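You operate a simulated robot arm through the tools that you are given. There is no shell and no other tool. Be economical: measure what you need, move in short steps, check, and stop when the job is done.

You run a simulated robot arm. Do the job below in one go: nothing can be reset, and whatever is moved stays where it is left.

JOB
Wheel the truck into the yellow bay and stack its carton.
Fine: brake off to wheel it, brake on before unloading; spot 2, label out.
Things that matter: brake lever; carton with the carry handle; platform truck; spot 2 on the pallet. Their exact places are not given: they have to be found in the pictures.

It is judged by the outcome, as a careful person would: the job done as asked, and still so three seconds after it is handed in. It fails if anything else is knocked over, pushed out of place, dropped, spilled or broken.

ROBOT AND FRAMES
A 6-joint arm with a two-finger gripper on a trunk, on a base that drives. Base frame: it is fixed to the floor where the robot stands at the start and does not move with it; the origin is under the middle of the robot, x ahead of it, y to its left, z up. Units: cm, rad, N and s.
It reaches about 129.8 cm from its shoulder. Its first joint turns from -2.601 to 2.601 rad. Places, roughly: brake lever [70, 0, 50]; platform truck [90, 30, 20]; spot 2 on the pallet [270, 60, 40]. Payload 1.57 kg.
The tool frame sits at the grasp point between the pads (the TCP): z along the fingers, y along the line on which they close. The tips reach 2.1 cm beyond it. The gripper opens to 7 cm. The gripper's body begins 5 cm behind the TCP.
Orientation is told as [roll, pitch, yaw] about the base's x, y, z axes, in that order, counted from this pose: with the fingers straight down and closing along the base's y, the tool's x points along the base's -x, its y along +y and its z along -z.

CONTROLS
- The arm moves only by the tool move_arm. Its argument "moves" is a list of rows, each an object of numbers (a shift or turn left out is 0, a gripper value left out holds the last): "dx", "dy", "dz": the shift along the tool's x, y, z in units of 25 mm (1.0 is 25 mm); "wx", "wy", "wz": the turn, a rotation vector about the tool's x, y, z in units of 6 degrees (1.0 is 6 degrees); "gripper": the closure, from 0 (fully open) to 1 (shut). In form: [{"dx": .., "dy": .., "dz": .., "wx": .., "wy": .., "wz": .., "gripper": ..}, ...]. A call has 1 to 20 rows; each row shifts and turns the commanded pose from where the row before left it, along the tool's axes as they then stand. A call with a number of a shift or a turn outside -1 to 1 is refused whole. A row lasts 0.2 s, in which the tool goes at most 5 cm and 0.15 rad; a call with a longer step from one row to the next is refused whole, and so is a gripper value outside its range. Where a pose cannot be reached the arm comes as near as it can. A force on the tool above 90 N (or 10 N above the force at the start of the call, whichever is more), or a blocked arm, ends the call early, and 0.2 s more pass. The fingers move at their own pace and stop on an object; they squeeze with about 30 N. The grip force told is the motor's: it shows also when the fingers shut on nothing. Time passes only in rows, and 0.2 s behind the last, so rows that do not move let the fingers close. The reply holds the time, the measured pose of the TCP, the force on the tool along the base axes, the opening and the grip force, in the units named above and with some noise, with the torque about the TCP (base axes, N m) and any sound that the robot's microphone picked up.
- Cameras (640 x 400 px; columns grow to the right, rows downward): "scene" is now at [3.04, 18.04, 159.81]; the picture's right is [0.07, -1.00, 0.00], its down [-0.78, -0.06, -0.63] and it looks along [0.63, 0.05, -0.78] (base axes); focal length 250 px, centre (320, 200). "wrist" rides on the gripper at [7.9, 0.4, -8.1] in the tool frame; the picture's right is [-0.05, 1.00, 0.00], its down [-0.67, -0.04, -0.75] and it looks along [-0.74, -0.04, 0.67] (tool axes); focal length 256 px, centre (320, 200).
- grab_frame(camera): a new picture of that camera. It takes no simulated time.
- move_column(by): slides the trunk up (or, below 0, down) by that many cm; the arm and the scene camera ride with it, the base frame stays. It gives what a move gives, with no picture.
- drive_base(legs): drives the robot by 1 to 6 legs, each [ahead, turn to the left] in cm and rad, along the robot's own axes; the way and the turn of a leg run together, so that a leg with both is an arc; at most 150 cm and 3.142 rad a leg. The arm and the cameras ride along, it lands a little off, and it stops where it bumps. It gives what a move gives.
- aim_head(pan, tilt): turns the head with the scene camera to pan (to the left, within 2.705 rad either way) and tilt (down, from -0.506 to 1.204), counted from straight ahead of the robot. It gives what a move gives.
- locate(camera, pixels): for up to 12 pixels [column, row] of the newest picture of that camera ("zoom" is the newest enlarged one), the place [x, y, z] in the base frame of the surface seen there, good to about 0.2 cm. It takes no simulated time.
- zoom(camera, box): a new picture of the part [left, top, right, bottom] of that camera's present view, enlarged. It takes no simulated time.
- finish_job(): hands the job in; it is judged then, once.

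Go step by step. Measure first, check grasps and placings, and put right what went wrong. The budget is 80 turns and 60 pictures, counting those below and the enlarged ones. Unless the task says otherwise, let go and move clear before handing in, and close with one line.

The tools are called after "Call:" by a JSON object that holds its "name" and its "arguments". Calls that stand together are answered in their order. move_arm: Moves the arm, as the interface text tells. Its arguments: {"type":"object","properties":{"moves":{"type":"array","items":{"type":"object","properties":{"dx":{"type":"number"},"dy":{"type":"number"},"dz":{"type":"number"},"wx":{"type":"number"},"wy":{"type":"number"},"wz":{"type":"number"},"gripper":{"type":"number"}}}}},"required":["moves"]} The other tools are called the same way: move_column (by) slides the trunk up or down; drive_base (legs) drives the base; aim_head (pan, tilt) turns the head that bears the scene camera; grab_frame (camera) takes a picture; locate (camera, pixels) gives the place of the surface under pixels of a picture; zoom (camera, box) takes an enlarged picture of a part of a camera's view; finish_job () hands the job in.

At the start:

```text
t: 0.0
tcp_pos: [71.4, -0.61, 93.58]
orientation: [0.0, -0.001, -0.009]
ft_force: [0.2, -0.9, 0.6]
moment: [-0.01, 0.04, -0.01]
opening: 7.01
gripper_force: 0.0
trunk travel left (down, up): [-61.8, 35.2]
robot x, y, heading: [0.2, 0.69, 0.002]
head pan, tilt: [0.073, 0.892]
```

scene: 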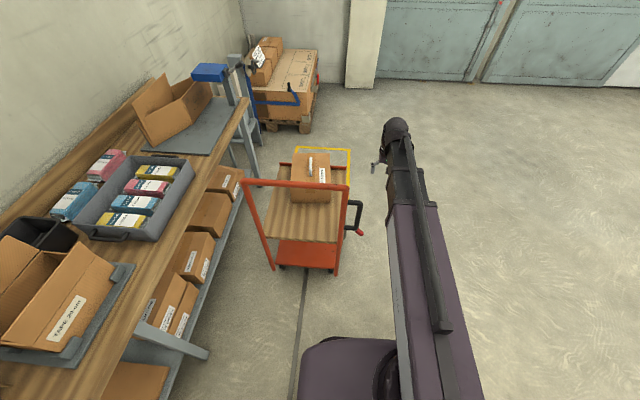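
wrist: 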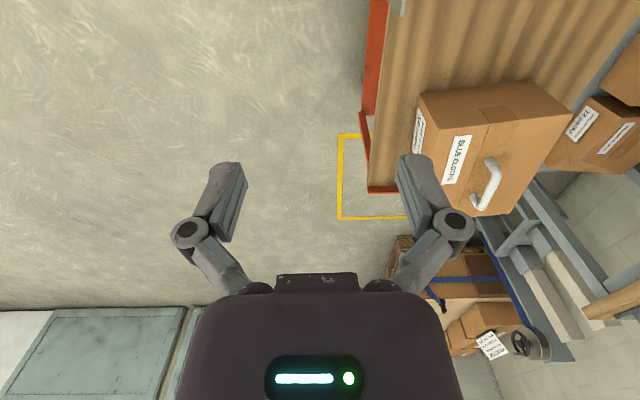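

The truck sits ahead-left with the carton on it (scene px ~310,178), the yellow bay lies partly beyond it, and the pallet is at the back left. I'll zoom in on these first.

Call:
{"name": "zoom", "arguments": {"camera": "scene", "box": [220, 130, 400, 280]}}

Call:
{"name": "zoom", "arguments": {"camera": "scene", "box": [220, 20, 380, 150]}}

Call:
{"name": "locate", "arguments": {"camera": "scene", "pixels": [[297, 148], [351, 150], [244, 183], [348, 187], [275, 268], [334, 270], [360, 232], [354, 203], [300, 155], [330, 203], [293, 203], [328, 156]]}}

```text
2.67 times, centred on (310, 205) of scene
```

zoom: 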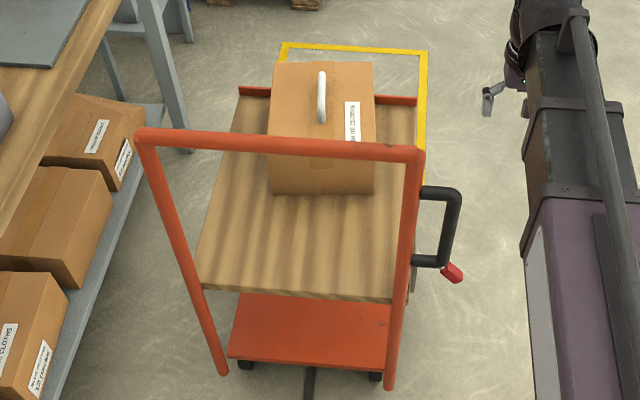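

```text
3.08 times, centred on (300, 85) of scene
```

zoom: 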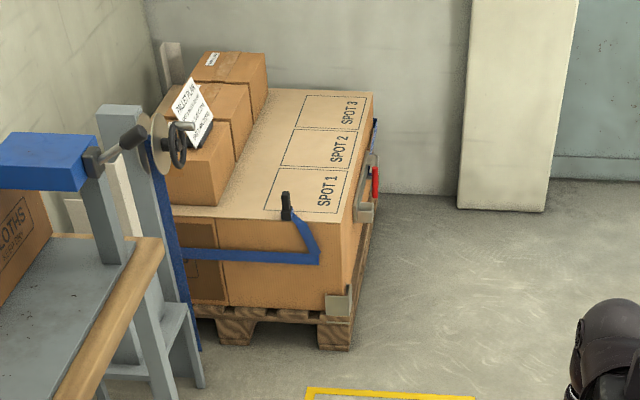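

```text
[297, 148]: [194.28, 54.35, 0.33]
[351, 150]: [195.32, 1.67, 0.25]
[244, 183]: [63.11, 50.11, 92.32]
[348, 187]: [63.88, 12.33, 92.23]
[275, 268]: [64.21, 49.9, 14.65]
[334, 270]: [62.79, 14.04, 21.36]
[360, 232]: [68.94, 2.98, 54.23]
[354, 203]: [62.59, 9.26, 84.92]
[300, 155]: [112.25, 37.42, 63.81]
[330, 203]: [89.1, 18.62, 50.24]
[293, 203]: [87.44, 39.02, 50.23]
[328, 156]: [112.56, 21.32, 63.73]
```

Call:
{"name": "zoom", "arguments": {"camera": "scene", "box": [325, 185, 389, 285]}}

Call:
{"name": "zoom", "arguments": {"camera": "scene", "box": [280, 140, 360, 190]}}

Call:
{"name": "zoom", "arguments": {"camera": "scene", "box": [240, 30, 330, 86]}}

```text
4.00 times, centred on (357, 235) of scene
```

zoom: 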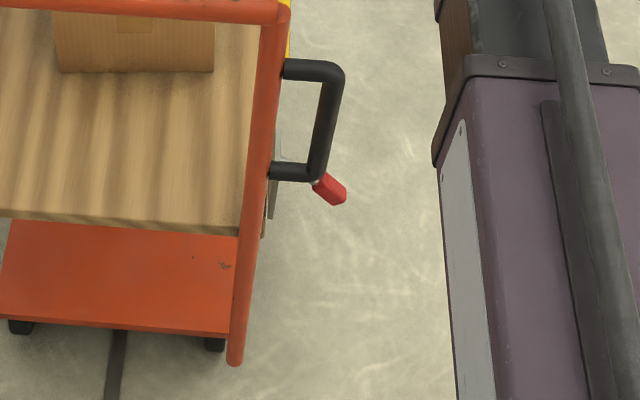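

```text
8.00 times, centred on (320, 165) of scene
```

zoom: 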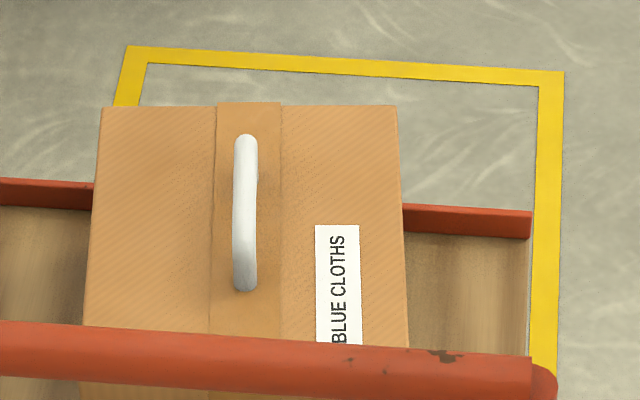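

```text
7.11 times, centred on (285, 58) of scene
```

zoom: 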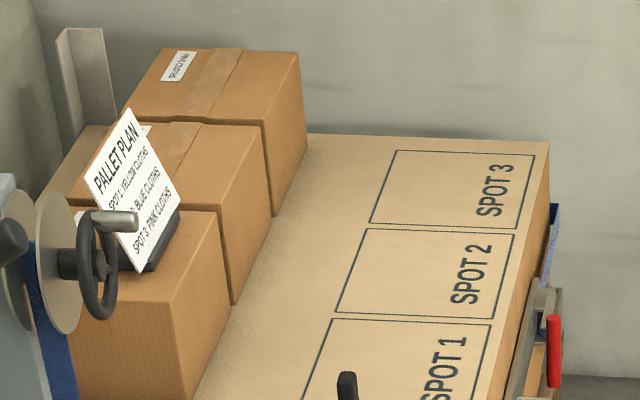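

The carton is BLUE CLOTHS, with labels on top and on its -y side. I'll measure the lever and handle, then the pallet spots.

Call:
{"name": "zoom", "arguments": {"camera": "scene", "box": [325, 185, 389, 285]}}

Call:
{"name": "locate", "arguments": {"camera": "zoom", "pixels": [[330, 187], [343, 197], [318, 178], [335, 75], [318, 165], [290, 68], [280, 172], [280, 15], [236, 350], [275, 150], [120, 370], [215, 345]]}}

Call:
{"name": "grab_frame", "arguments": {"camera": "scene"}}

Call:
{"name": "locate", "arguments": {"camera": "scene", "pixels": [[295, 162], [330, 165], [310, 172], [324, 175], [285, 215], [340, 166], [280, 163], [350, 165], [305, 290], [293, 380]]}}

```text
4.00 times, centred on (357, 235) of scene
```

zoom: 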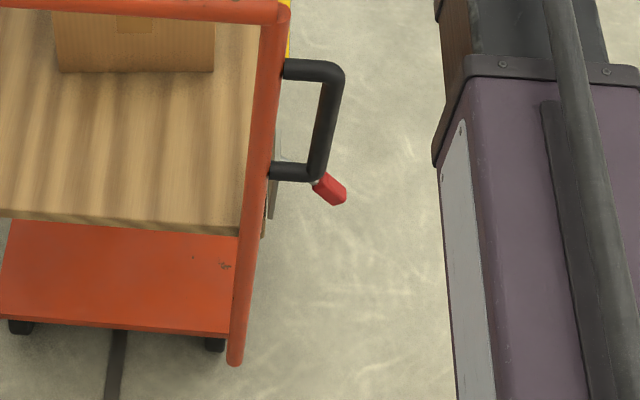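

```text
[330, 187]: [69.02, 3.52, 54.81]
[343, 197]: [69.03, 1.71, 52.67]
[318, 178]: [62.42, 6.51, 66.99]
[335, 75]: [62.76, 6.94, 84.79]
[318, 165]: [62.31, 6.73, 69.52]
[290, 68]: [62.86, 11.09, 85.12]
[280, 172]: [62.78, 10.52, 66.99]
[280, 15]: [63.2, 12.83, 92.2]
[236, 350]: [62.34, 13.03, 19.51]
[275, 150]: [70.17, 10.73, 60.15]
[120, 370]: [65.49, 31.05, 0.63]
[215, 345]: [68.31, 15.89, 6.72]
```

```text
51 pictures are left
```

scene: 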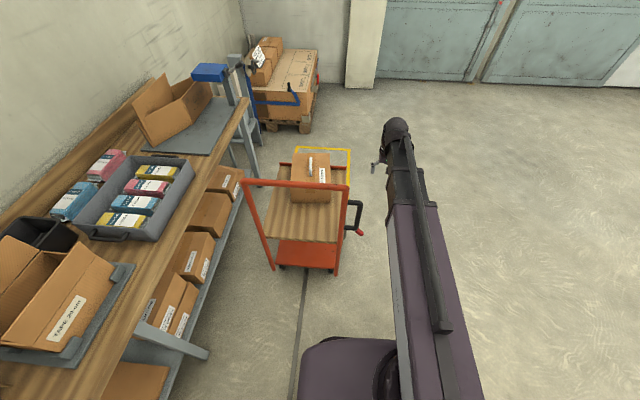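

```text
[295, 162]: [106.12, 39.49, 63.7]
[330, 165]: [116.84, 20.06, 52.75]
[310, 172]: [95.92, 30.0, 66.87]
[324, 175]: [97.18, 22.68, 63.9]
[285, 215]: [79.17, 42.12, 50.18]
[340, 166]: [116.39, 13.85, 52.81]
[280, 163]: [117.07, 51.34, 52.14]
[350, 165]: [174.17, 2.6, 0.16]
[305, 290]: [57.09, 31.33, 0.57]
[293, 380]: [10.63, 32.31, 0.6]
```

I want a closer look at the lever, so I'll pull the hand back and down clear of the truck and use the wrist camera.

Call:
{"name": "move_arm", "arguments": {"moves": [{"dx": 1, "dy": -0.5}, {"dx": 1, "dy": -0.5}, {"dx": 1, "dy": -0.5}, {"dx": 1, "dy": -0.5}, {"dx": 1}, {"dx": 1}, {"dx": 1}, {"dx": 1}, {"dx": 1, "dz": 0.5}, {"dx": 1, "dz": 1}, {"dx": 0.5, "dz": 1}, {"dz": 1}, {"dz": 1}, {"dz": 1}, {"dz": 1}]}}

Call:
{"name": "grab_frame", "arguments": {"camera": "wrist"}}

```text
t: 3.2
tcp_pos: [53.35, -5.63, 93.68]
orientation: [0.0, -0.001, -0.007]
ft_force: [0.4, 0.1, 0.3]
moment: [0.01, 0.02, -0.04]
opening: 7.0
gripper_force: 0.0
out of reach, approached as far as the arm can: row 8, 9, 10, 11, 12, 13, 14, 15
trunk travel left (down, up): [-61.8, 35.2]
robot x, y, heading: [0.09, 0.53, 0.001]
head pan, tilt: [0.073, 0.892]
```

```text
50 pictures are left
```

wrist: 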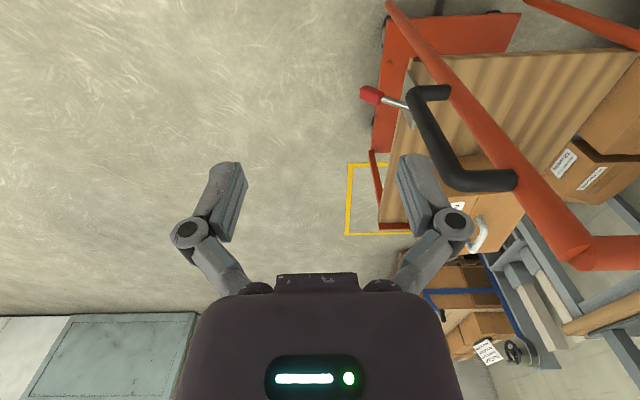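

Call:
{"name": "zoom", "arguments": {"camera": "wrist", "box": [340, 50, 468, 130]}}

Call:
{"name": "locate", "arguments": {"camera": "zoom", "pixels": [[115, 210], [180, 245], [250, 260], [310, 270], [350, 280], [340, 330], [370, 230], [180, 215]]}}

Call:
{"name": "locate", "arguments": {"camera": "wrist", "pixels": [[348, 165], [347, 234], [430, 93], [412, 100], [440, 150], [505, 180], [370, 165], [380, 228], [475, 235], [505, 18], [375, 150]]}}

```text
5.00 times, centred on (404, 90) of wrist
```

zoom: 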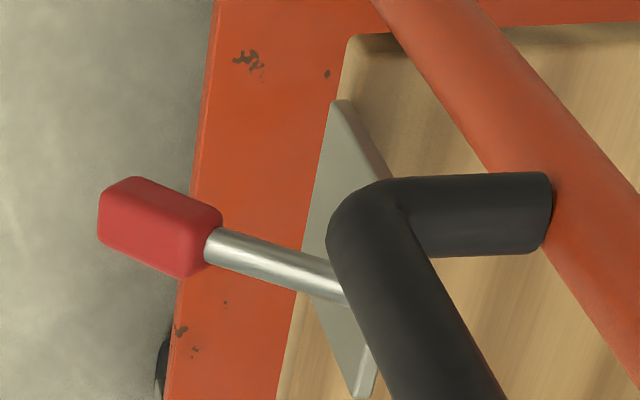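

```text
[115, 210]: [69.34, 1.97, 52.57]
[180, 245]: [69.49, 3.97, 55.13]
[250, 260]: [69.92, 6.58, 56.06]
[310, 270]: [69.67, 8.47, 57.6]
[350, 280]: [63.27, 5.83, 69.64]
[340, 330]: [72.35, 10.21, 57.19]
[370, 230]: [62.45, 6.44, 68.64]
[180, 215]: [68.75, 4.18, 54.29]
```

```text
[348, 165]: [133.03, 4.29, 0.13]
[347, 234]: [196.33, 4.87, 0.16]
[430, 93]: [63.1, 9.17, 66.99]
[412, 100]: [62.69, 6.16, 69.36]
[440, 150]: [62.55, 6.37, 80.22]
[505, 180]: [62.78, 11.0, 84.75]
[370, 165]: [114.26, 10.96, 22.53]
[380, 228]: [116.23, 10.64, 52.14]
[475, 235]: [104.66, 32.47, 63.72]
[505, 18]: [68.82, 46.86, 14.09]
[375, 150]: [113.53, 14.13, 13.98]
```

I need to understand the lever's pivot, so I'll lower the trunk for a flatter view of its plate.

Call:
{"name": "move_column", "arguments": {"by": -28}}

Call:
{"name": "zoom", "arguments": {"camera": "wrist", "box": [320, 60, 576, 220]}}

Call:
{"name": "zoom", "arguments": {"camera": "scene", "box": [300, 150, 428, 230]}}

```text
t: 6.0
tcp_pos: [53.31, -5.67, 65.75]
orientation: [0.0, -0.001, -0.009]
ft_force: [0.6, 0.0, 0.0]
moment: [0.01, -0.01, -0.03]
opening: 7.0
gripper_force: 0.1
trunk travel left (down, up): [-33.8, 63.2]
robot x, y, heading: [-0.24, 0.69, 0.006]
head pan, tilt: [0.073, 0.892]
```

```text
2.50 times, centred on (448, 140) of wrist
```

zoom: 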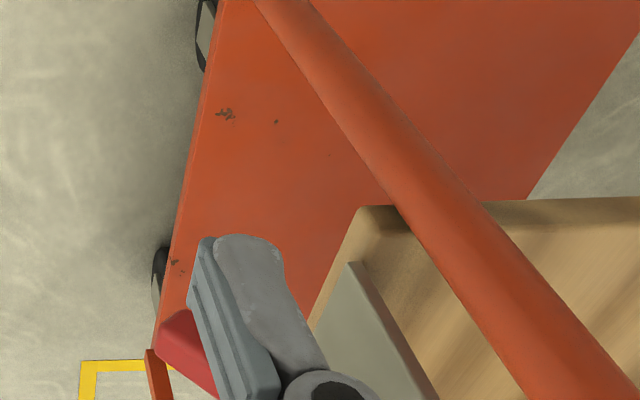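

```text
5.00 times, centred on (364, 190) of scene
```

zoom: 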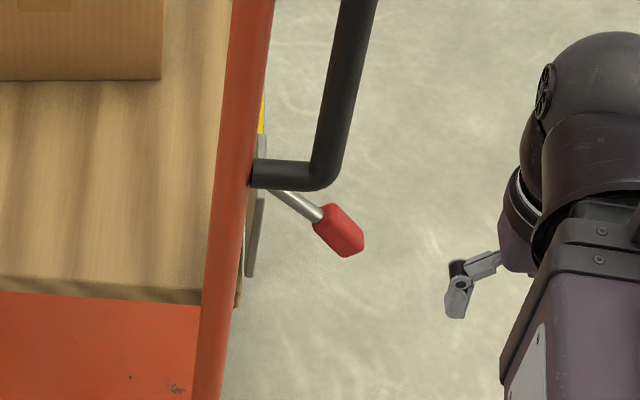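

Call:
{"name": "move_arm", "arguments": {"moves": [{"dy": -1}, {"dy": -1}, {"dy": -1}, {"dy": -1}, {"dy": -1}, {"dy": -1}, {"dy": -1}, {"dy": -1}, {"dy": -1}, {"dy": -1}, {"wz": -1}, {"wz": -1}, {"wz": -1}, {"wz": -1}, {"wz": -1}, {"wz": -1}, {"wz": -1}, {"wz": -1}, {"wz": -1}, {"wz": -1}]}}

Call:
{"name": "grab_frame", "arguments": {"camera": "wrist"}}

```text
t: 10.2
tcp_pos: [53.22, -30.73, 65.73]
orientation: [0.001, 0.0, 1.04]
ft_force: [0.3, -0.7, -0.5]
moment: [-0.01, 0.01, -0.02]
opening: 6.98
gripper_force: 0.0
trunk travel left (down, up): [-33.8, 63.2]
robot x, y, heading: [-0.2, 0.3, -0.001]
head pan, tilt: [0.073, 0.892]
```

```text
46 pictures are left
```

wrist: 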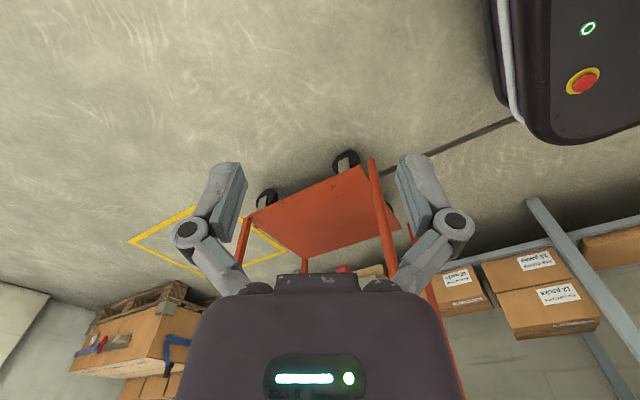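

Call:
{"name": "move_column", "arguments": {"by": 22}}

Call:
{"name": "zoom", "arguments": {"camera": "wrist", "box": [240, 120, 480, 270]}}

```text
t: 12.6
tcp_pos: [53.29, -30.65, 87.66]
orientation: [0.0, -0.001, 1.038]
ft_force: [0.7, -0.3, 0.6]
moment: [-0.01, 0.0, -0.01]
opening: 6.99
gripper_force: 0.1
trunk travel left (down, up): [-55.8, 41.2]
robot x, y, heading: [-0.05, 0.64, 0.001]
head pan, tilt: [0.073, 0.892]
```

```text
2.67 times, centred on (360, 195) of wrist
```

zoom: 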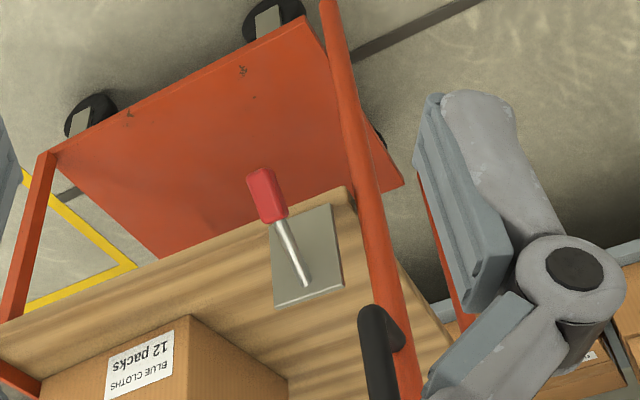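

The lever is on a side plate and points out and down, so it probably swings up and down. I'll turn the fingers to close along x with a slight tilt, and hover over the red knob (~[69.2, 3, 53.9]).

Call:
{"name": "move_arm", "arguments": {"moves": [{"wz": -1, "gripper": 0.2}, {"wz": -1}, {"wz": -1}, {"wz": -1}, {"wz": -1}, {"wy": -0.85}, {"wy": -0.83}, {"wy": -0.83}, {"wy": -0.83}, {"wy": -0.83}]}}

Call:
{"name": "move_arm", "arguments": {"moves": [{"dx": -0.465, "dy": -0.454, "dz": 0.939}, {"dx": -0.465, "dy": -0.454, "dz": 0.939}, {"dx": -0.465, "dy": -0.454, "dz": 0.939}, {"dx": -0.465, "dy": -0.454, "dz": 0.939}, {"dx": -0.465, "dy": -0.454, "dz": 0.939}, {"dx": -0.465, "dy": -0.454, "dz": 0.939}, {"dx": -0.465, "dy": -0.454, "dz": 0.939}, {"dx": -0.465, "dy": -0.454, "dz": 0.939}, {"dx": -0.465, "dy": -0.454, "dz": 0.939}, {"dx": -0.465, "dy": -0.454, "dz": 0.939}, {"dx": -0.465, "dy": -0.454, "dz": 0.939}, {"dx": -0.465, "dy": -0.454, "dz": 0.939}, {"dx": -0.465, "dy": -0.454, "dz": 0.939}, {"dx": -0.465, "dy": -0.454, "dz": 0.939}]}}

Call:
{"name": "grab_frame", "arguments": {"camera": "wrist"}}

```text
t: 14.8
tcp_pos: [53.31, -30.51, 89.44]
orientation: [0.0, -0.438, 1.564]
ft_force: [0.5, 0.4, 0.4]
moment: [0.02, 0.02, 0.0]
opening: 5.6
gripper_force: 0.1
out of reach, approached as far as the arm can: row 8, 9, 10
trunk travel left (down, up): [-55.8, 41.2]
robot x, y, heading: [0.22, 0.53, -0.001]
head pan, tilt: [0.073, 0.892]
```

```text
t: 17.8
tcp_pos: [69.29, -2.14, 89.47]
orientation: [0.001, -0.435, 1.563]
ft_force: [-0.3, 0.7, -0.1]
moment: [0.0, 0.02, -0.01]
opening: 5.61
gripper_force: 0.1
out of reach, approached as far as the arm can: row 1, 2, 3, 4, 5, 6, 7, 8, 9, 10, 11, 12, 13, 14
trunk travel left (down, up): [-55.8, 41.2]
robot x, y, heading: [-0.17, 0.56, 0.001]
head pan, tilt: [0.073, 0.892]
```

```text
44 pictures are left
```

wrist: 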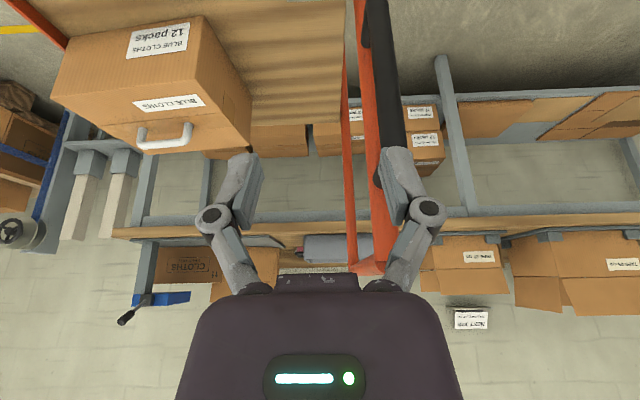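

The arm can't go lower at this trunk height, so I'll lower the trunk.

Call:
{"name": "move_column", "arguments": {"by": -24.5}}

Call:
{"name": "grab_frame", "arguments": {"camera": "wrist"}}

Call:
{"name": "grab_frame", "arguments": {"camera": "scene"}}

```text
t: 20.3
tcp_pos: [69.3, -2.17, 64.84]
orientation: [-0.002, -0.437, 1.561]
ft_force: [0.1, -0.4, -0.6]
moment: [0.0, 0.02, -0.01]
opening: 5.58
gripper_force: 0.0
trunk travel left (down, up): [-31.3, 65.7]
robot x, y, heading: [0.17, 0.78, 0.001]
head pan, tilt: [0.073, 0.892]
```

```text
43 pictures are left
```

wrist: 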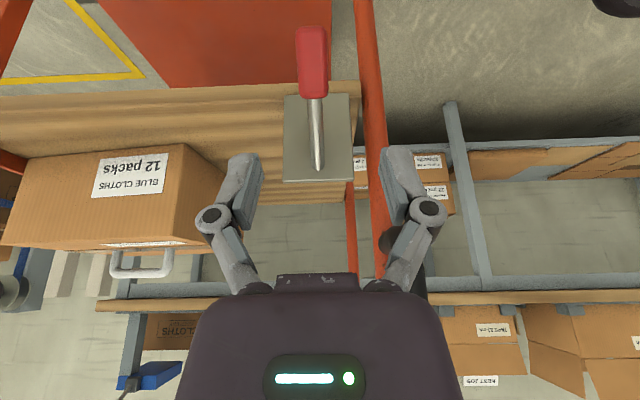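

```text
42 pictures are left
```

scene: 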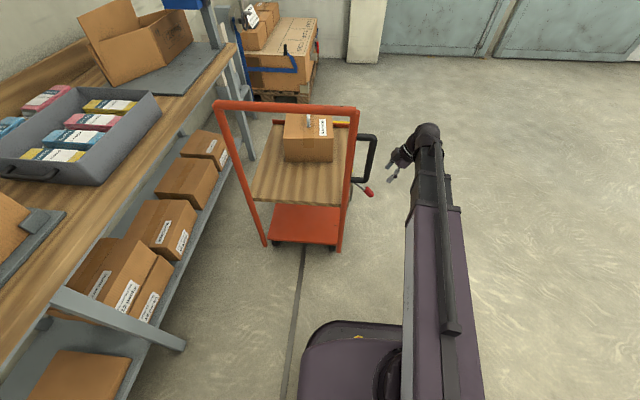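

Call:
{"name": "locate", "arguments": {"camera": "wrist", "pixels": [[312, 38], [314, 70], [314, 92], [316, 120], [319, 165], [300, 60], [326, 60], [290, 160], [345, 110], [130, 255], [170, 262]]}}

```text
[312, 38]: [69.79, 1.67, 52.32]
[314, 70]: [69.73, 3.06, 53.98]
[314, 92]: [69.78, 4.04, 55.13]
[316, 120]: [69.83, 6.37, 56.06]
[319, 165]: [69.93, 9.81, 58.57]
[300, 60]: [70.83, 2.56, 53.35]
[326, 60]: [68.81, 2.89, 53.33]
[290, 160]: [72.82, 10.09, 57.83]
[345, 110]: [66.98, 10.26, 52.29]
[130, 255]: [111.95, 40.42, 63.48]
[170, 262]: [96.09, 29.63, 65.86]
```

Call:
{"name": "move_arm", "arguments": {"moves": [{"dx": -0.64, "dy": -0.07, "dz": 0.3}, {"dx": -0.64, "dy": -0.07, "dz": 0.3}, {"dx": -0.64, "dy": -0.06, "dz": 0.3}]}}

Call:
{"name": "move_column", "arguments": {"by": -11.6}}

Call:
{"name": "grab_frame", "arguments": {"camera": "wrist"}}

```text
t: 21.1
tcp_pos: [69.84, 3.24, 64.8]
orientation: [0.001, -0.436, 1.562]
ft_force: [-0.1, 1.2, 0.3]
moment: [-0.04, -0.06, -0.01]
opening: 5.6
gripper_force: 0.0
trunk travel left (down, up): [-31.3, 65.7]
robot x, y, heading: [-0.03, 0.26, 0.003]
head pan, tilt: [0.073, 0.892]
```

```text
t: 22.6
tcp_pos: [69.87, 3.26, 53.29]
orientation: [0.0, -0.435, 1.563]
ft_force: [-0.4, 0.3, -1.0]
moment: [0.02, 0.0, 0.02]
opening: 5.61
gripper_force: 0.1
trunk travel left (down, up): [-19.7, 77.3]
robot x, y, heading: [0.19, 0.56, 0.006]
head pan, tilt: [0.073, 0.892]
```

```text
41 pictures are left
```

wrist: 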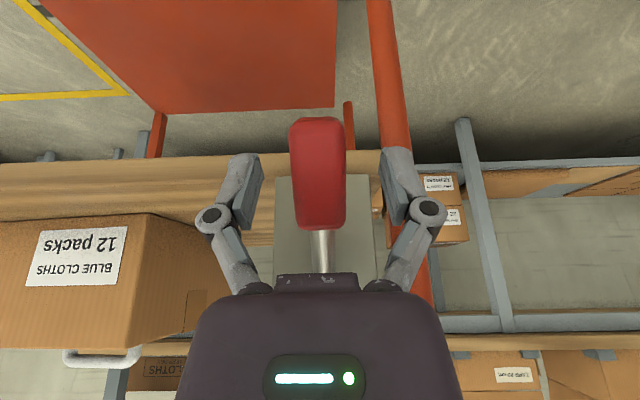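

The knob sits squarely between the fingers. I'll close on it and start lifting along the arc.

Call:
{"name": "move_arm", "arguments": {"moves": [{"gripper": 1}, {}, {}, {}, {"dx": 0.048, "dz": -0.375}, {"dx": 0.048, "dz": -0.375}, {}]}}

```text
t: 24.2
tcp_pos: [70.02, 2.32, 53.35]
orientation: [-0.002, -0.441, 1.564]
ft_force: [13.6, 20.3, 16.3]
moment: [0.32, -0.18, -0.17]
opening: 2.37
gripper_force: 31.7
out of reach, approached as far as the arm can: row 5, 6
trunk travel left (down, up): [-19.7, 77.3]
robot x, y, heading: [0.05, 0.37, 0.004]
head pan, tilt: [0.073, 0.892]
```

The arm moved outward but didn't rise, and the knob is gripped (opening 2.37). I'll undo the outward pull, then raise with the trunk a little and read the forces.

Call:
{"name": "move_arm", "arguments": {"moves": [{"dx": -0.3, "dz": 0.14}, {}]}}

Call:
{"name": "move_column", "arguments": {"by": 1.5}}

```text
t: 24.8
tcp_pos: [69.89, 2.88, 52.98]
orientation: [0.003, -0.431, 1.561]
ft_force: [8.6, -20.0, -17.9]
moment: [-0.42, -0.01, -0.38]
opening: 2.41
gripper_force: 31.9
trunk travel left (down, up): [-19.7, 77.3]
robot x, y, heading: [-0.19, 0.47, 0.004]
head pan, tilt: [0.073, 0.892]
```

```text
t: 25.4
tcp_pos: [69.75, 2.97, 54.75]
orientation: [0.001, -0.436, 1.564]
ft_force: [9.8, -16.2, -12.1]
moment: [-0.23, 0.0, -0.2]
opening: 2.36
gripper_force: 32.1
trunk travel left (down, up): [-21.2, 75.8]
robot x, y, heading: [-0.23, 0.19, -0.0]
head pan, tilt: [0.073, 0.892]
```

Call:
{"name": "move_arm", "arguments": {"moves": [{"dx": 0.36, "dz": -0.17}, {}]}}

Call:
{"name": "move_column", "arguments": {"by": 2}}

Call:
{"name": "zoom", "arguments": {"camera": "wrist", "box": [160, 80, 480, 280]}}

```text
t: 26.0
tcp_pos: [69.94, 2.08, 54.88]
orientation: [-0.002, -0.44, 1.566]
ft_force: [19.0, 21.1, 14.2]
moment: [0.56, -0.28, -0.28]
opening: 2.4
gripper_force: 32.1
trunk travel left (down, up): [-21.2, 75.8]
robot x, y, heading: [0.1, 0.86, 0.002]
head pan, tilt: [0.073, 0.892]
```

```text
t: 26.7
tcp_pos: [69.84, 1.77, 56.76]
orientation: [0.001, -0.433, 1.558]
ft_force: [12.5, -25.2, -8.0]
moment: [-0.44, -0.01, -0.59]
opening: 2.44
gripper_force: 32.0
trunk travel left (down, up): [-23.2, 73.8]
robot x, y, heading: [0.2, 0.93, 0.002]
head pan, tilt: [0.073, 0.892]
```

```text
2.00 times, centred on (320, 180) of wrist
```

zoom: 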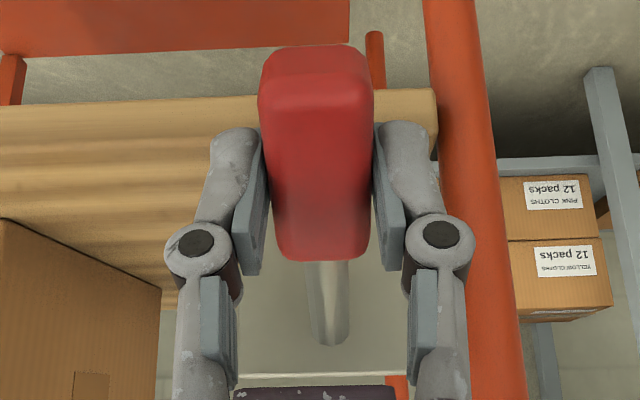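

The lever is rising with the knob still gripped, so I'll continue along the arc.

Call:
{"name": "move_arm", "arguments": {"moves": [{"dx": 0.18, "dz": -0.08}]}}

Call:
{"name": "move_column", "arguments": {"by": 2}}

Call:
{"name": "move_column", "arguments": {"by": 1.8}}

Call:
{"name": "move_arm", "arguments": {"moves": [{"dx": -0.15, "dz": 0.07}]}}

```text
t: 27.1
tcp_pos: [69.95, 1.63, 56.74]
orientation: [-0.001, -0.438, 1.564]
ft_force: [19.1, 5.7, -10.3]
moment: [-0.92, -0.17, -0.28]
opening: 2.38
gripper_force: 32.3
trunk travel left (down, up): [-23.2, 73.8]
robot x, y, heading: [-0.13, -0.05, 0.003]
head pan, tilt: [0.073, 0.892]
```

```text
t: 27.7
tcp_pos: [69.57, 1.56, 58.91]
orientation: [0.001, -0.436, 1.562]
ft_force: [-5.3, -11.3, -1.3]
moment: [-0.1, 0.39, -0.03]
opening: 2.35
gripper_force: 31.9
trunk travel left (down, up): [-25.2, 71.8]
robot x, y, heading: [-0.18, 0.66, 0.002]
head pan, tilt: [0.073, 0.892]
```

```text
t: 28.4
tcp_pos: [69.76, 1.65, 60.71]
orientation: [-0.002, -0.438, 1.565]
ft_force: [-0.1, 0.4, -0.7]
moment: [-0.02, 0.24, -0.17]
opening: 2.37
gripper_force: 32.1
trunk travel left (down, up): [-27.0, 70.0]
robot x, y, heading: [0.42, 0.52, 0.001]
head pan, tilt: [0.073, 0.892]
```

```text
t: 28.8
tcp_pos: [69.82, 1.76, 60.63]
orientation: [-0.002, -0.434, 1.561]
ft_force: [-0.7, -24.9, 4.6]
moment: [-0.32, 0.1, -0.21]
opening: 2.39
gripper_force: 32.2
trunk travel left (down, up): [-27.0, 70.0]
robot x, y, heading: [0.17, 0.4, 0.002]
head pan, tilt: [0.073, 0.892]
```

Call:
{"name": "move_column", "arguments": {"by": 1.8}}

Call:
{"name": "move_arm", "arguments": {"moves": [{"dx": -0.25, "dz": 0.12}]}}

Call:
{"name": "move_column", "arguments": {"by": 1.2}}

Call:
{"name": "grab_frame", "arguments": {"camera": "wrist"}}

```text
t: 29.4
tcp_pos: [69.79, 2.25, 62.31]
orientation: [0.001, -0.438, 1.563]
ft_force: [-2.4, 10.3, -20.1]
moment: [0.29, 0.05, -0.23]
opening: 2.38
gripper_force: 32.0
trunk travel left (down, up): [-28.8, 68.2]
robot x, y, heading: [-0.05, 0.47, 0.001]
head pan, tilt: [0.073, 0.892]
```

```text
t: 29.8
tcp_pos: [69.72, 2.47, 62.29]
orientation: [0.0, -0.431, 1.559]
ft_force: [-0.2, -26.5, -5.7]
moment: [-0.49, 0.19, -0.43]
opening: 2.41
gripper_force: 32.1
trunk travel left (down, up): [-28.8, 68.2]
robot x, y, heading: [-0.14, 0.28, -0.001]
head pan, tilt: [0.073, 0.892]
```

```text
t: 30.4
tcp_pos: [69.79, 2.8, 63.57]
orientation: [0.0, -0.438, 1.563]
ft_force: [0.8, -0.6, 0.0]
moment: [0.0, 0.02, -0.02]
opening: 0.0
gripper_force: 28.9
trunk travel left (down, up): [-30.0, 67.0]
robot x, y, heading: [-0.18, 0.76, -0.001]
head pan, tilt: [0.073, 0.892]
```

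```text
39 pictures are left
```

wrist: 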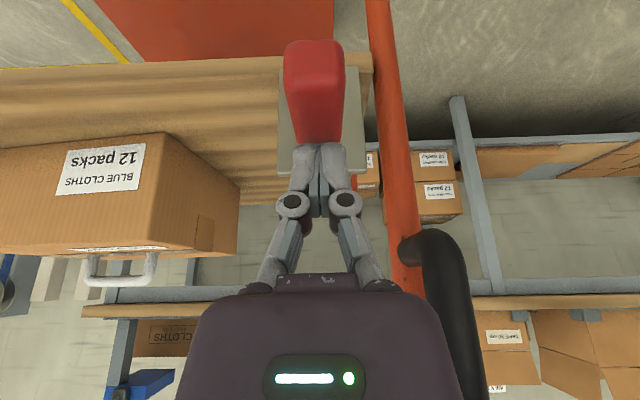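

Call:
{"name": "locate", "arguments": {"camera": "wrist", "pixels": [[314, 55], [314, 85], [318, 110], [322, 135]]}}

Call:
{"name": "zoom", "arguments": {"camera": "scene", "box": [310, 110, 438, 210]}}

```text
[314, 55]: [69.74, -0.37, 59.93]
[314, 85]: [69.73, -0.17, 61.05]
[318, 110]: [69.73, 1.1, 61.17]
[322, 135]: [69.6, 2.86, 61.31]
```

```text
4.00 times, centred on (374, 160) of scene
```

zoom: 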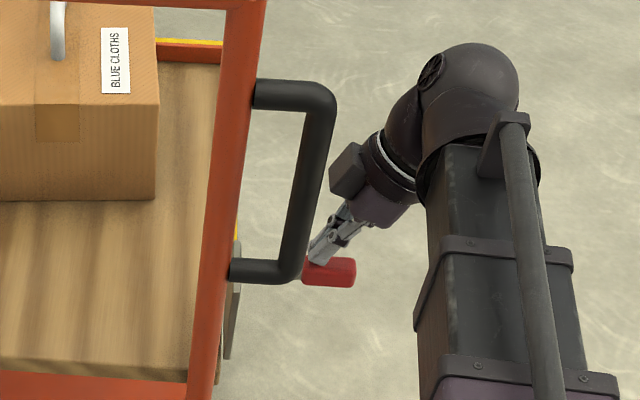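

The knob slipped off; the lever now sits about horizontal (z≈60) where it resisted further lifting, likely its stop. I'll back out, raise, and go for the truck's push bar (z≈92) to test it.

Call:
{"name": "move_arm", "arguments": {"moves": [{"dx": 0.905, "dz": -0.42, "gripper": 0}, {"dx": 0.905, "dz": -0.42}, {"dx": 0.905, "dz": -0.42}, {"dx": 0.905, "dz": -0.42}]}}

Call:
{"name": "zoom", "arguments": {"camera": "wrist", "box": [220, 20, 420, 145]}}

Call:
{"name": "move_column", "arguments": {"by": 42}}

Call:
{"name": "move_arm", "arguments": {"moves": [{"wy": 0.85}, {"wy": 0.83}, {"wy": 0.83}, {"wy": 0.83}, {"wy": 0.83}]}}

Call:
{"name": "grab_frame", "arguments": {"camera": "scene"}}

```text
t: 31.4
tcp_pos: [69.59, -7.23, 63.58]
orientation: [0.0, -0.436, 1.562]
ft_force: [1.0, 0.8, -0.4]
moment: [0.02, -0.03, 0.0]
opening: 7.01
gripper_force: 0.1
trunk travel left (down, up): [-30.0, 67.0]
robot x, y, heading: [0.14, 0.59, 0.003]
head pan, tilt: [0.073, 0.892]
```

```text
3.20 times, centred on (320, 82) of wrist
```

zoom: 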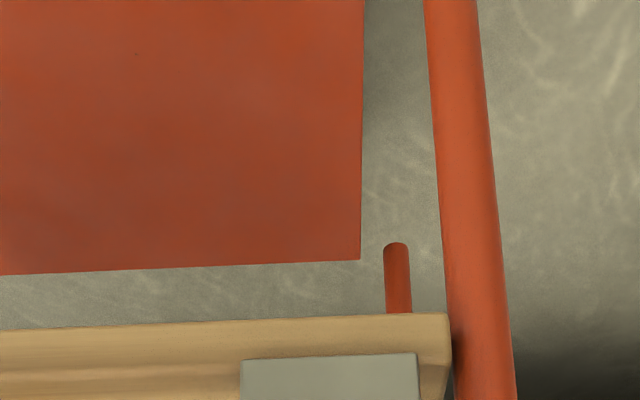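

```text
refused: 42 is not a number from -40 to 40
```

```text
t: 32.6
tcp_pos: [69.6, -7.1, 61.87]
orientation: [0.0, 0.003, 1.562]
ft_force: [-0.2, -0.4, -0.5]
moment: [0.01, 0.01, -0.01]
opening: 7.01
gripper_force: 0.0
out of reach, approached as far as the arm can: row 1, 2, 3, 5
trunk travel left (down, up): [-30.0, 67.0]
robot x, y, heading: [-0.14, 0.75, -0.001]
head pan, tilt: [0.073, 0.892]
```

```text
36 pictures are left
```

scene: 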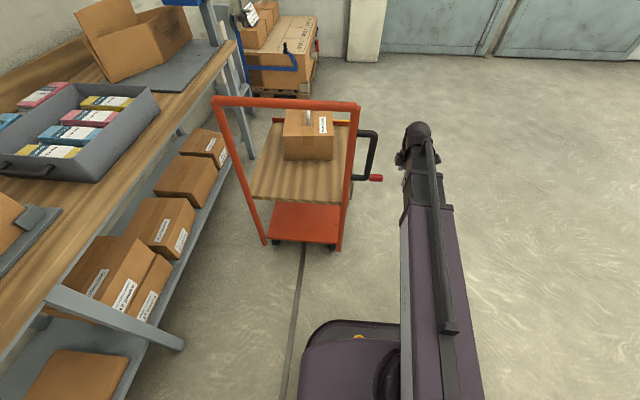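

Arm height is effectively set only by the trunk, which explains the odd reach messages. I'll raise 39 and move over the middle of the push bar.

Call:
{"name": "move_column", "arguments": {"by": 39}}

Call:
{"name": "move_arm", "arguments": {"moves": [{"dx": -0.953, "dy": 0.16}, {"dx": -0.953, "dy": 0.16}, {"dx": -0.953, "dy": 0.16}, {"dx": -0.953, "dy": 0.16}, {"dx": -0.953, "dy": 0.16}, {"dx": -0.953, "dy": 0.16}, {"dx": -0.953, "dy": 0.16}, {"dx": -0.953, "dy": 0.16}, {"dx": -0.953, "dy": 0.16}, {"dx": -0.953, "dy": 0.16}, {"dx": -0.953, "dy": 0.16}, {"dx": -0.953, "dy": 0.16}, {"dx": -0.953, "dy": 0.16}, {"dx": -0.953, "dy": 0.16}, {"dx": -0.953, "dy": 0.16}, {"dx": -0.953, "dy": 0.16}]}}

Call:
{"name": "grab_frame", "arguments": {"camera": "wrist"}}

Call:
{"name": "zoom", "arguments": {"camera": "scene", "box": [230, 130, 390, 290]}}

```text
t: 36.4
tcp_pos: [69.61, -7.2, 100.78]
orientation: [0.0, 0.002, 1.563]
ft_force: [-0.4, 0.0, 0.6]
moment: [0.01, -0.01, -0.03]
opening: 7.01
gripper_force: 0.0
trunk travel left (down, up): [-69.0, 28.0]
robot x, y, heading: [-0.06, 0.42, 0.008]
head pan, tilt: [0.073, 0.892]
```

```text
t: 39.8
tcp_pos: [63.52, 30.96, 100.85]
orientation: [0.001, 0.003, 1.561]
ft_force: [-0.1, 0.0, -0.3]
moment: [0.01, 0.04, 0.0]
opening: 6.99
gripper_force: 0.1
trunk travel left (down, up): [-69.0, 28.0]
robot x, y, heading: [0.09, 0.84, 0.002]
head pan, tilt: [0.073, 0.892]
```

```text
35 pictures are left
```

wrist: 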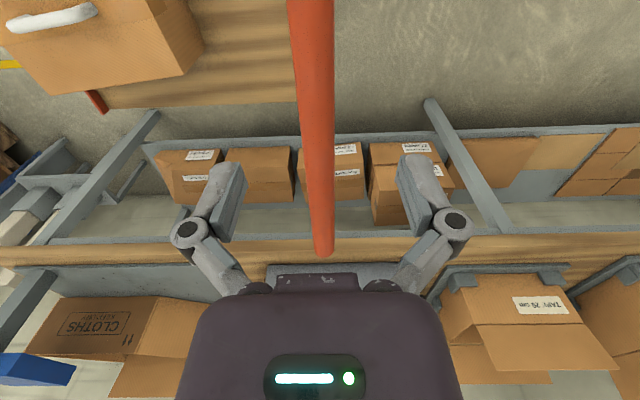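

```text
2.50 times, centred on (310, 210) of scene
```

zoom: 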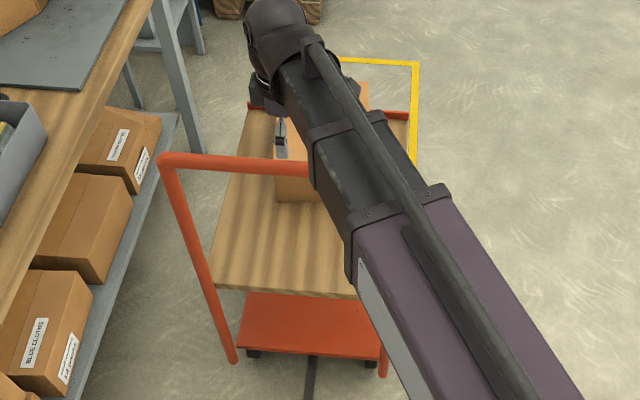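

The bar runs centred between the fingers. I'll lower onto it, grip, and push gently by driving 6 cm.

Call:
{"name": "move_column", "arguments": {"by": -9.5}}

Call:
{"name": "move_arm", "arguments": {"moves": [{"gripper": 1}, {}, {}, {}]}}

Call:
{"name": "drive_base", "arguments": {"legs": [[5, 0]]}}

Call:
{"name": "grab_frame", "arguments": {"camera": "scene"}}

```text
t: 41.1
tcp_pos: [63.54, 31.02, 91.4]
orientation: [-0.001, 0.004, 1.562]
ft_force: [-0.4, 0.1, -0.8]
moment: [0.04, 0.01, -0.02]
opening: 7.0
gripper_force: 0.0
trunk travel left (down, up): [-59.5, 37.5]
robot x, y, heading: [0.04, 0.76, 0.002]
head pan, tilt: [0.073, 0.892]
```

```text
t: 42.1
tcp_pos: [63.54, 30.97, 91.52]
orientation: [-0.003, 0.002, 1.563]
ft_force: [4.8, 4.1, 21.4]
moment: [-0.1, 0.01, -0.4]
opening: 2.51
gripper_force: 32.1
trunk travel left (down, up): [-59.5, 37.5]
robot x, y, heading: [-0.09, 0.38, 0.003]
head pan, tilt: [0.073, 0.892]
```

```text
t: 43.1
tcp_pos: [68.48, 30.86, 91.42]
orientation: [0.0, 0.002, 1.562]
ft_force: [-5.9, -6.5, 3.7]
moment: [0.18, -0.12, -0.33]
opening: 2.45
gripper_force: 32.2
trunk travel left (down, up): [-59.5, 37.5]
robot x, y, heading: [5.14, 0.15, -0.0]
head pan, tilt: [0.073, 0.892]
```

```text
33 pictures are left
```

scene: 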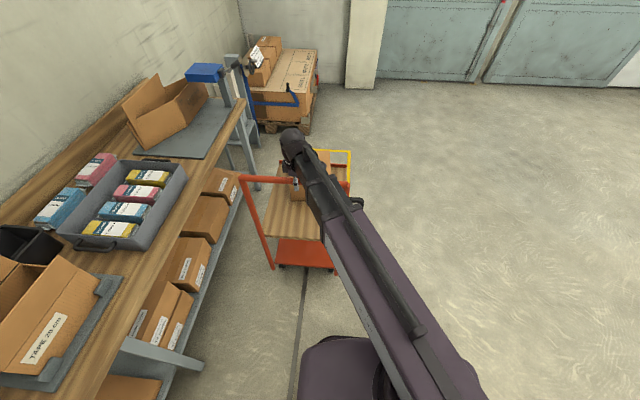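

The truck rolls freely with little force, so the brake is off. I'll push it 35 cm and check.

Call:
{"name": "drive_base", "arguments": {"legs": [[35, 0]]}}

Call:
{"name": "grab_frame", "arguments": {"camera": "scene"}}

Call:
{"name": "locate", "arguments": {"camera": "scene", "pixels": [[243, 181], [272, 268], [332, 270], [360, 232]]}}

```text
t: 45.8
tcp_pos: [104.03, 30.57, 91.45]
orientation: [-0.001, 0.003, 1.563]
ft_force: [0.0, -24.6, 3.4]
moment: [0.07, -0.01, -0.22]
opening: 2.46
gripper_force: 32.1
trunk travel left (down, up): [-59.5, 37.5]
robot x, y, heading: [40.47, 0.87, 0.003]
head pan, tilt: [0.073, 0.892]
```

```text
32 pictures are left
```

scene: 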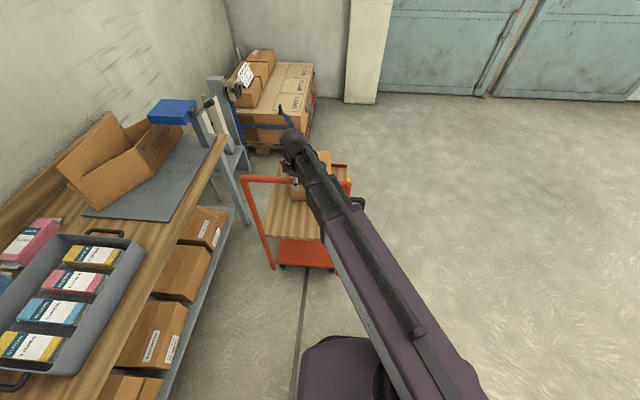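

```text
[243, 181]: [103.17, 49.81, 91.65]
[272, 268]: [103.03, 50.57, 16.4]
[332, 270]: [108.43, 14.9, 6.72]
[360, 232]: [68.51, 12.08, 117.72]
```

Call:
{"name": "drive_base", "arguments": {"legs": [[34, 0]]}}

Call:
{"name": "aim_head", "arguments": {"pan": 0.25, "tilt": 0.7}}

Call:
{"name": "grab_frame", "arguments": {"camera": "scene"}}

Call:
{"name": "grab_frame", "arguments": {"camera": "wrist"}}

```text
t: 48.4
tcp_pos: [137.94, 30.18, 91.54]
orientation: [-0.002, 0.005, 1.557]
ft_force: [2.1, -27.0, 3.8]
moment: [0.05, 0.01, -0.12]
opening: 2.48
gripper_force: 32.2
trunk travel left (down, up): [-59.5, 37.5]
robot x, y, heading: [74.13, 0.43, -0.006]
head pan, tilt: [0.073, 0.892]
```

```text
t: 49.1
tcp_pos: [137.94, 30.22, 91.35]
orientation: [-0.002, 0.009, 1.556]
ft_force: [4.8, -13.1, 8.7]
moment: [-0.71, 0.07, -0.14]
opening: 2.51
gripper_force: 31.6
trunk travel left (down, up): [-59.5, 37.5]
robot x, y, heading: [74.62, 0.68, -0.006]
head pan, tilt: [0.25, 0.7]
```

```text
31 pictures are left
```

scene: 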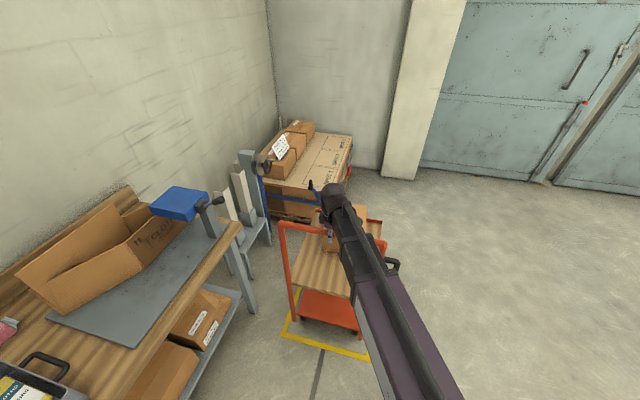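

```text
30 pictures are left
```

wrist: 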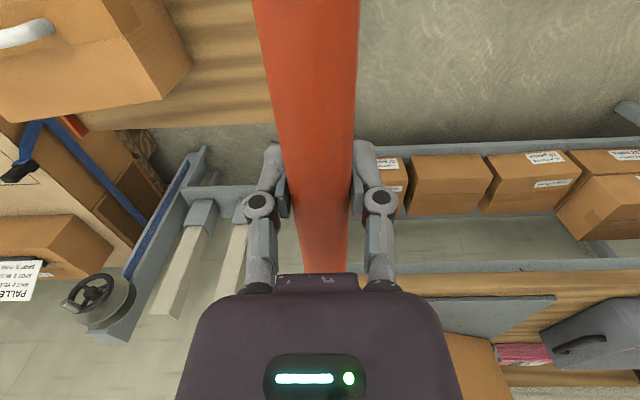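

Call:
{"name": "locate", "arguments": {"camera": "scene", "pixels": [[283, 334], [287, 336], [330, 346], [330, 351], [300, 293], [294, 318], [358, 330], [380, 222], [283, 223]]}}

Call:
{"name": "zoom", "arguments": {"camera": "scene", "box": [260, 170, 420, 370]}}

```text
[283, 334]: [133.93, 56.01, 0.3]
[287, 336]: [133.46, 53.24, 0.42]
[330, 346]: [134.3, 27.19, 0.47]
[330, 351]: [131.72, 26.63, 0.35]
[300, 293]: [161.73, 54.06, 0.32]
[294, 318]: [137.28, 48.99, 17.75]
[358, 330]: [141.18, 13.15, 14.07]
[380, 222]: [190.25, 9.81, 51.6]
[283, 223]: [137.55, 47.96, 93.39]
```

```text
2.00 times, centred on (340, 270) of scene
```

zoom: 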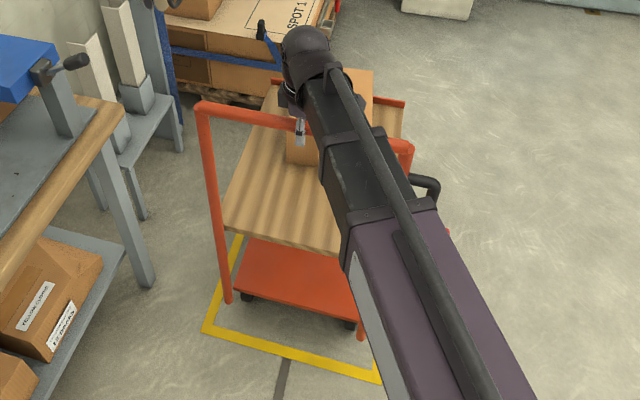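

The truck sits inside the yellow lines (x ~136–191 within 134.8–193.5). I'll release the bar, raise, and return to the lever to set the brake.

Call:
{"name": "move_arm", "arguments": {"moves": [{"gripper": 0}, {}, {}, {}]}}

Call:
{"name": "move_column", "arguments": {"by": 10}}

Call:
{"name": "move_arm", "arguments": {"moves": [{"dx": 0.946, "dy": -0.146}, {"dx": 0.946, "dy": -0.146}, {"dx": 0.946, "dy": -0.146}, {"dx": 0.946, "dy": -0.146}, {"dx": 0.946, "dy": -0.146}, {"dx": 0.946, "dy": -0.146}, {"dx": 0.946, "dy": -0.146}, {"dx": 0.946, "dy": -0.146}, {"dx": 0.946, "dy": -0.146}, {"dx": 0.946, "dy": -0.146}, {"dx": 0.946, "dy": -0.146}, {"dx": 0.946, "dy": -0.146}, {"dx": 0.946, "dy": -0.146}, {"dx": 0.946, "dy": -0.146}, {"dx": 0.946, "dy": -0.146}, {"dx": 0.946, "dy": -0.146}, {"dx": 0.946, "dy": -0.146, "gripper": 1}]}}

Call:
{"name": "move_arm", "arguments": {"moves": [{"wy": -0.85}, {"wy": -0.83}, {"wy": -0.83}, {"wy": -0.83}, {"wy": -0.83}]}}

Call:
{"name": "move_column", "arguments": {"by": -36}}

Call:
{"name": "grab_frame", "arguments": {"camera": "wrist"}}

```text
t: 50.1
tcp_pos: [138.04, 30.31, 91.38]
orientation: [-0.002, 0.007, 1.558]
ft_force: [0.5, -0.1, -0.5]
moment: [0.0, 0.0, 0.01]
opening: 6.99
gripper_force: 0.0
trunk travel left (down, up): [-59.5, 37.5]
robot x, y, heading: [74.42, 0.06, -0.005]
head pan, tilt: [0.25, 0.7]
```

```text
t: 51.4
tcp_pos: [137.95, 30.36, 101.43]
orientation: [-0.003, 0.008, 1.558]
ft_force: [-0.7, -0.3, -0.8]
moment: [-0.01, 0.02, -0.03]
opening: 6.99
gripper_force: 0.1
trunk travel left (down, up): [-69.5, 27.5]
robot x, y, heading: [73.95, 0.5, -0.003]
head pan, tilt: [0.25, 0.7]
```

```text
t: 55.0
tcp_pos: [143.52, -10.02, 101.33]
orientation: [-0.002, 0.009, 1.557]
ft_force: [0.2, 0.1, -0.1]
moment: [-0.05, 0.01, -0.02]
opening: 0.36
gripper_force: 10.3
out of reach, approached as far as the arm can: row 9
trunk travel left (down, up): [-69.5, 27.5]
robot x, y, heading: [74.25, 0.84, -0.005]
head pan, tilt: [0.25, 0.7]
```

```text
t: 56.2
tcp_pos: [143.55, -9.89, 103.11]
orientation: [0.0, -0.432, 1.556]
ft_force: [-0.6, -0.4, 0.5]
moment: [0.01, 0.0, 0.02]
opening: 0.0
gripper_force: 28.4
out of reach, approached as far as the arm can: row 2, 3, 4, 5
trunk travel left (down, up): [-69.5, 27.5]
robot x, y, heading: [74.22, 0.46, -0.004]
head pan, tilt: [0.25, 0.7]
```

```text
t: 59.7
tcp_pos: [143.49, -9.87, 67.04]
orientation: [-0.002, -0.432, 1.557]
ft_force: [0.5, 0.7, -0.3]
moment: [0.01, -0.01, -0.04]
opening: 0.0
gripper_force: 28.6
trunk travel left (down, up): [-33.5, 63.5]
robot x, y, heading: [74.35, 0.6, -0.007]
head pan, tilt: [0.25, 0.7]
```

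```text
28 pictures are left
```

wrist: 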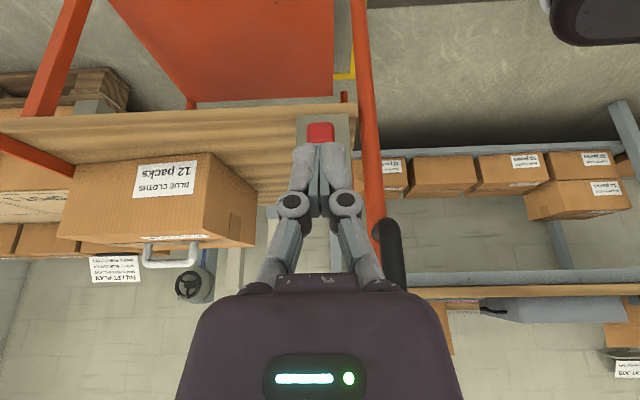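

Call:
{"name": "locate", "arguments": {"camera": "wrist", "pixels": [[320, 125], [320, 135], [310, 130], [330, 130], [305, 120], [340, 120]]}}

```text
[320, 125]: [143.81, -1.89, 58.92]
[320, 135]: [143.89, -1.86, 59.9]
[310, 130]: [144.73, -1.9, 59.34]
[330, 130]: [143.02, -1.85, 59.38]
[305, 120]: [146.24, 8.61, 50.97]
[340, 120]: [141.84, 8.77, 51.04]
```

The lever is still horizontal, with the knob end at [143.9, -1.9, 59.4]. I'll move the closed fingertips over it and press down with the trunk.

Call:
{"name": "move_arm", "arguments": {"moves": [{"dx": -0.87, "dy": -0.035, "dz": 0.405}, {"dx": -0.87, "dy": -0.035, "dz": 0.405}, {"dx": -0.87, "dy": -0.035, "dz": 0.405}, {"dx": -0.87, "dy": -0.035, "dz": 0.405}]}}

Call:
{"name": "move_column", "arguments": {"by": -8}}

Call:
{"name": "move_column", "arguments": {"by": -3}}

Call:
{"name": "grab_frame", "arguments": {"camera": "wrist"}}

```text
t: 60.7
tcp_pos: [144.18, -0.28, 66.98]
orientation: [0.0, -0.43, 1.558]
ft_force: [0.0, -0.7, 0.0]
moment: [-0.03, 0.01, -0.04]
opening: 0.0
gripper_force: 28.1
trunk travel left (down, up): [-33.5, 63.5]
robot x, y, heading: [74.26, 0.52, -0.006]
head pan, tilt: [0.25, 0.7]
```

```text
t: 61.9
tcp_pos: [144.17, -0.22, 59.04]
orientation: [-0.002, -0.427, 1.557]
ft_force: [-0.5, 1.8, -0.1]
moment: [0.0, 0.0, 0.0]
opening: 0.01
gripper_force: 28.9
trunk travel left (down, up): [-25.5, 71.5]
robot x, y, heading: [74.21, 0.69, -0.002]
head pan, tilt: [0.25, 0.7]
```

```text
t: 62.6
tcp_pos: [144.14, -0.2, 56.09]
orientation: [-0.002, -0.428, 1.559]
ft_force: [-0.8, -0.1, 0.3]
moment: [0.02, 0.01, -0.01]
opening: 0.0
gripper_force: 28.7
trunk travel left (down, up): [-22.5, 74.5]
robot x, y, heading: [74.44, 0.8, -0.006]
head pan, tilt: [0.25, 0.7]
```

```text
27 pictures are left
```

wrist: 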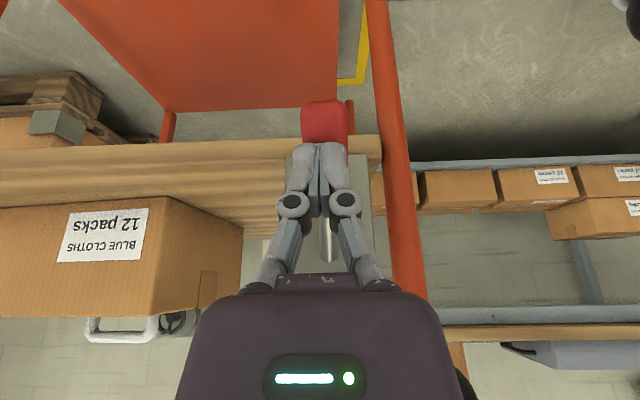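

Call:
{"name": "locate", "arguments": {"camera": "wrist", "pixels": [[325, 108], [325, 138], [330, 245], [330, 258]]}}

Call:
{"name": "move_column", "arguments": {"by": -1.5}}

Call:
{"name": "zoom", "arguments": {"camera": "wrist", "box": [220, 60, 420, 280]}}

Call:
{"name": "locate", "arguments": {"camera": "wrist", "pixels": [[325, 108], [325, 138]]}}

```text
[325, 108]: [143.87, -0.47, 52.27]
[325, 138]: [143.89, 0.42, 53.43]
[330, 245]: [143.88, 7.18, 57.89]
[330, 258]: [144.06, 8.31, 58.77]
```

```text
t: 63.2
tcp_pos: [144.11, -0.41, 54.76]
orientation: [-0.003, -0.428, 1.557]
ft_force: [0.7, -18.0, 26.4]
moment: [0.11, -0.02, -0.04]
opening: 0.61
gripper_force: 28.3
trunk travel left (down, up): [-21.0, 76.0]
robot x, y, heading: [74.37, 0.49, -0.002]
head pan, tilt: [0.25, 0.7]
```

```text
1.82 times, centred on (320, 170) of wrist
```

zoom: 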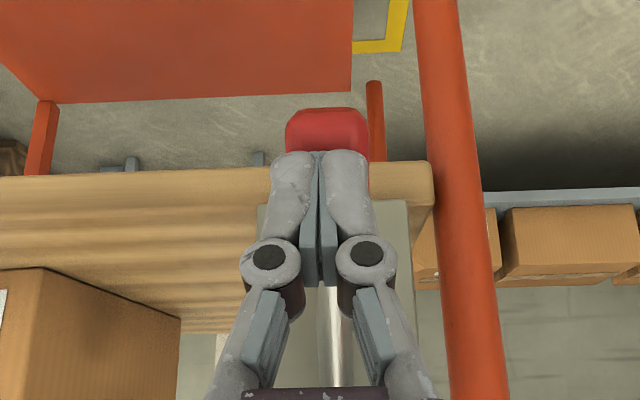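

```text
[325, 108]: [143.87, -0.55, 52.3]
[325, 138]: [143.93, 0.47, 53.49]
```

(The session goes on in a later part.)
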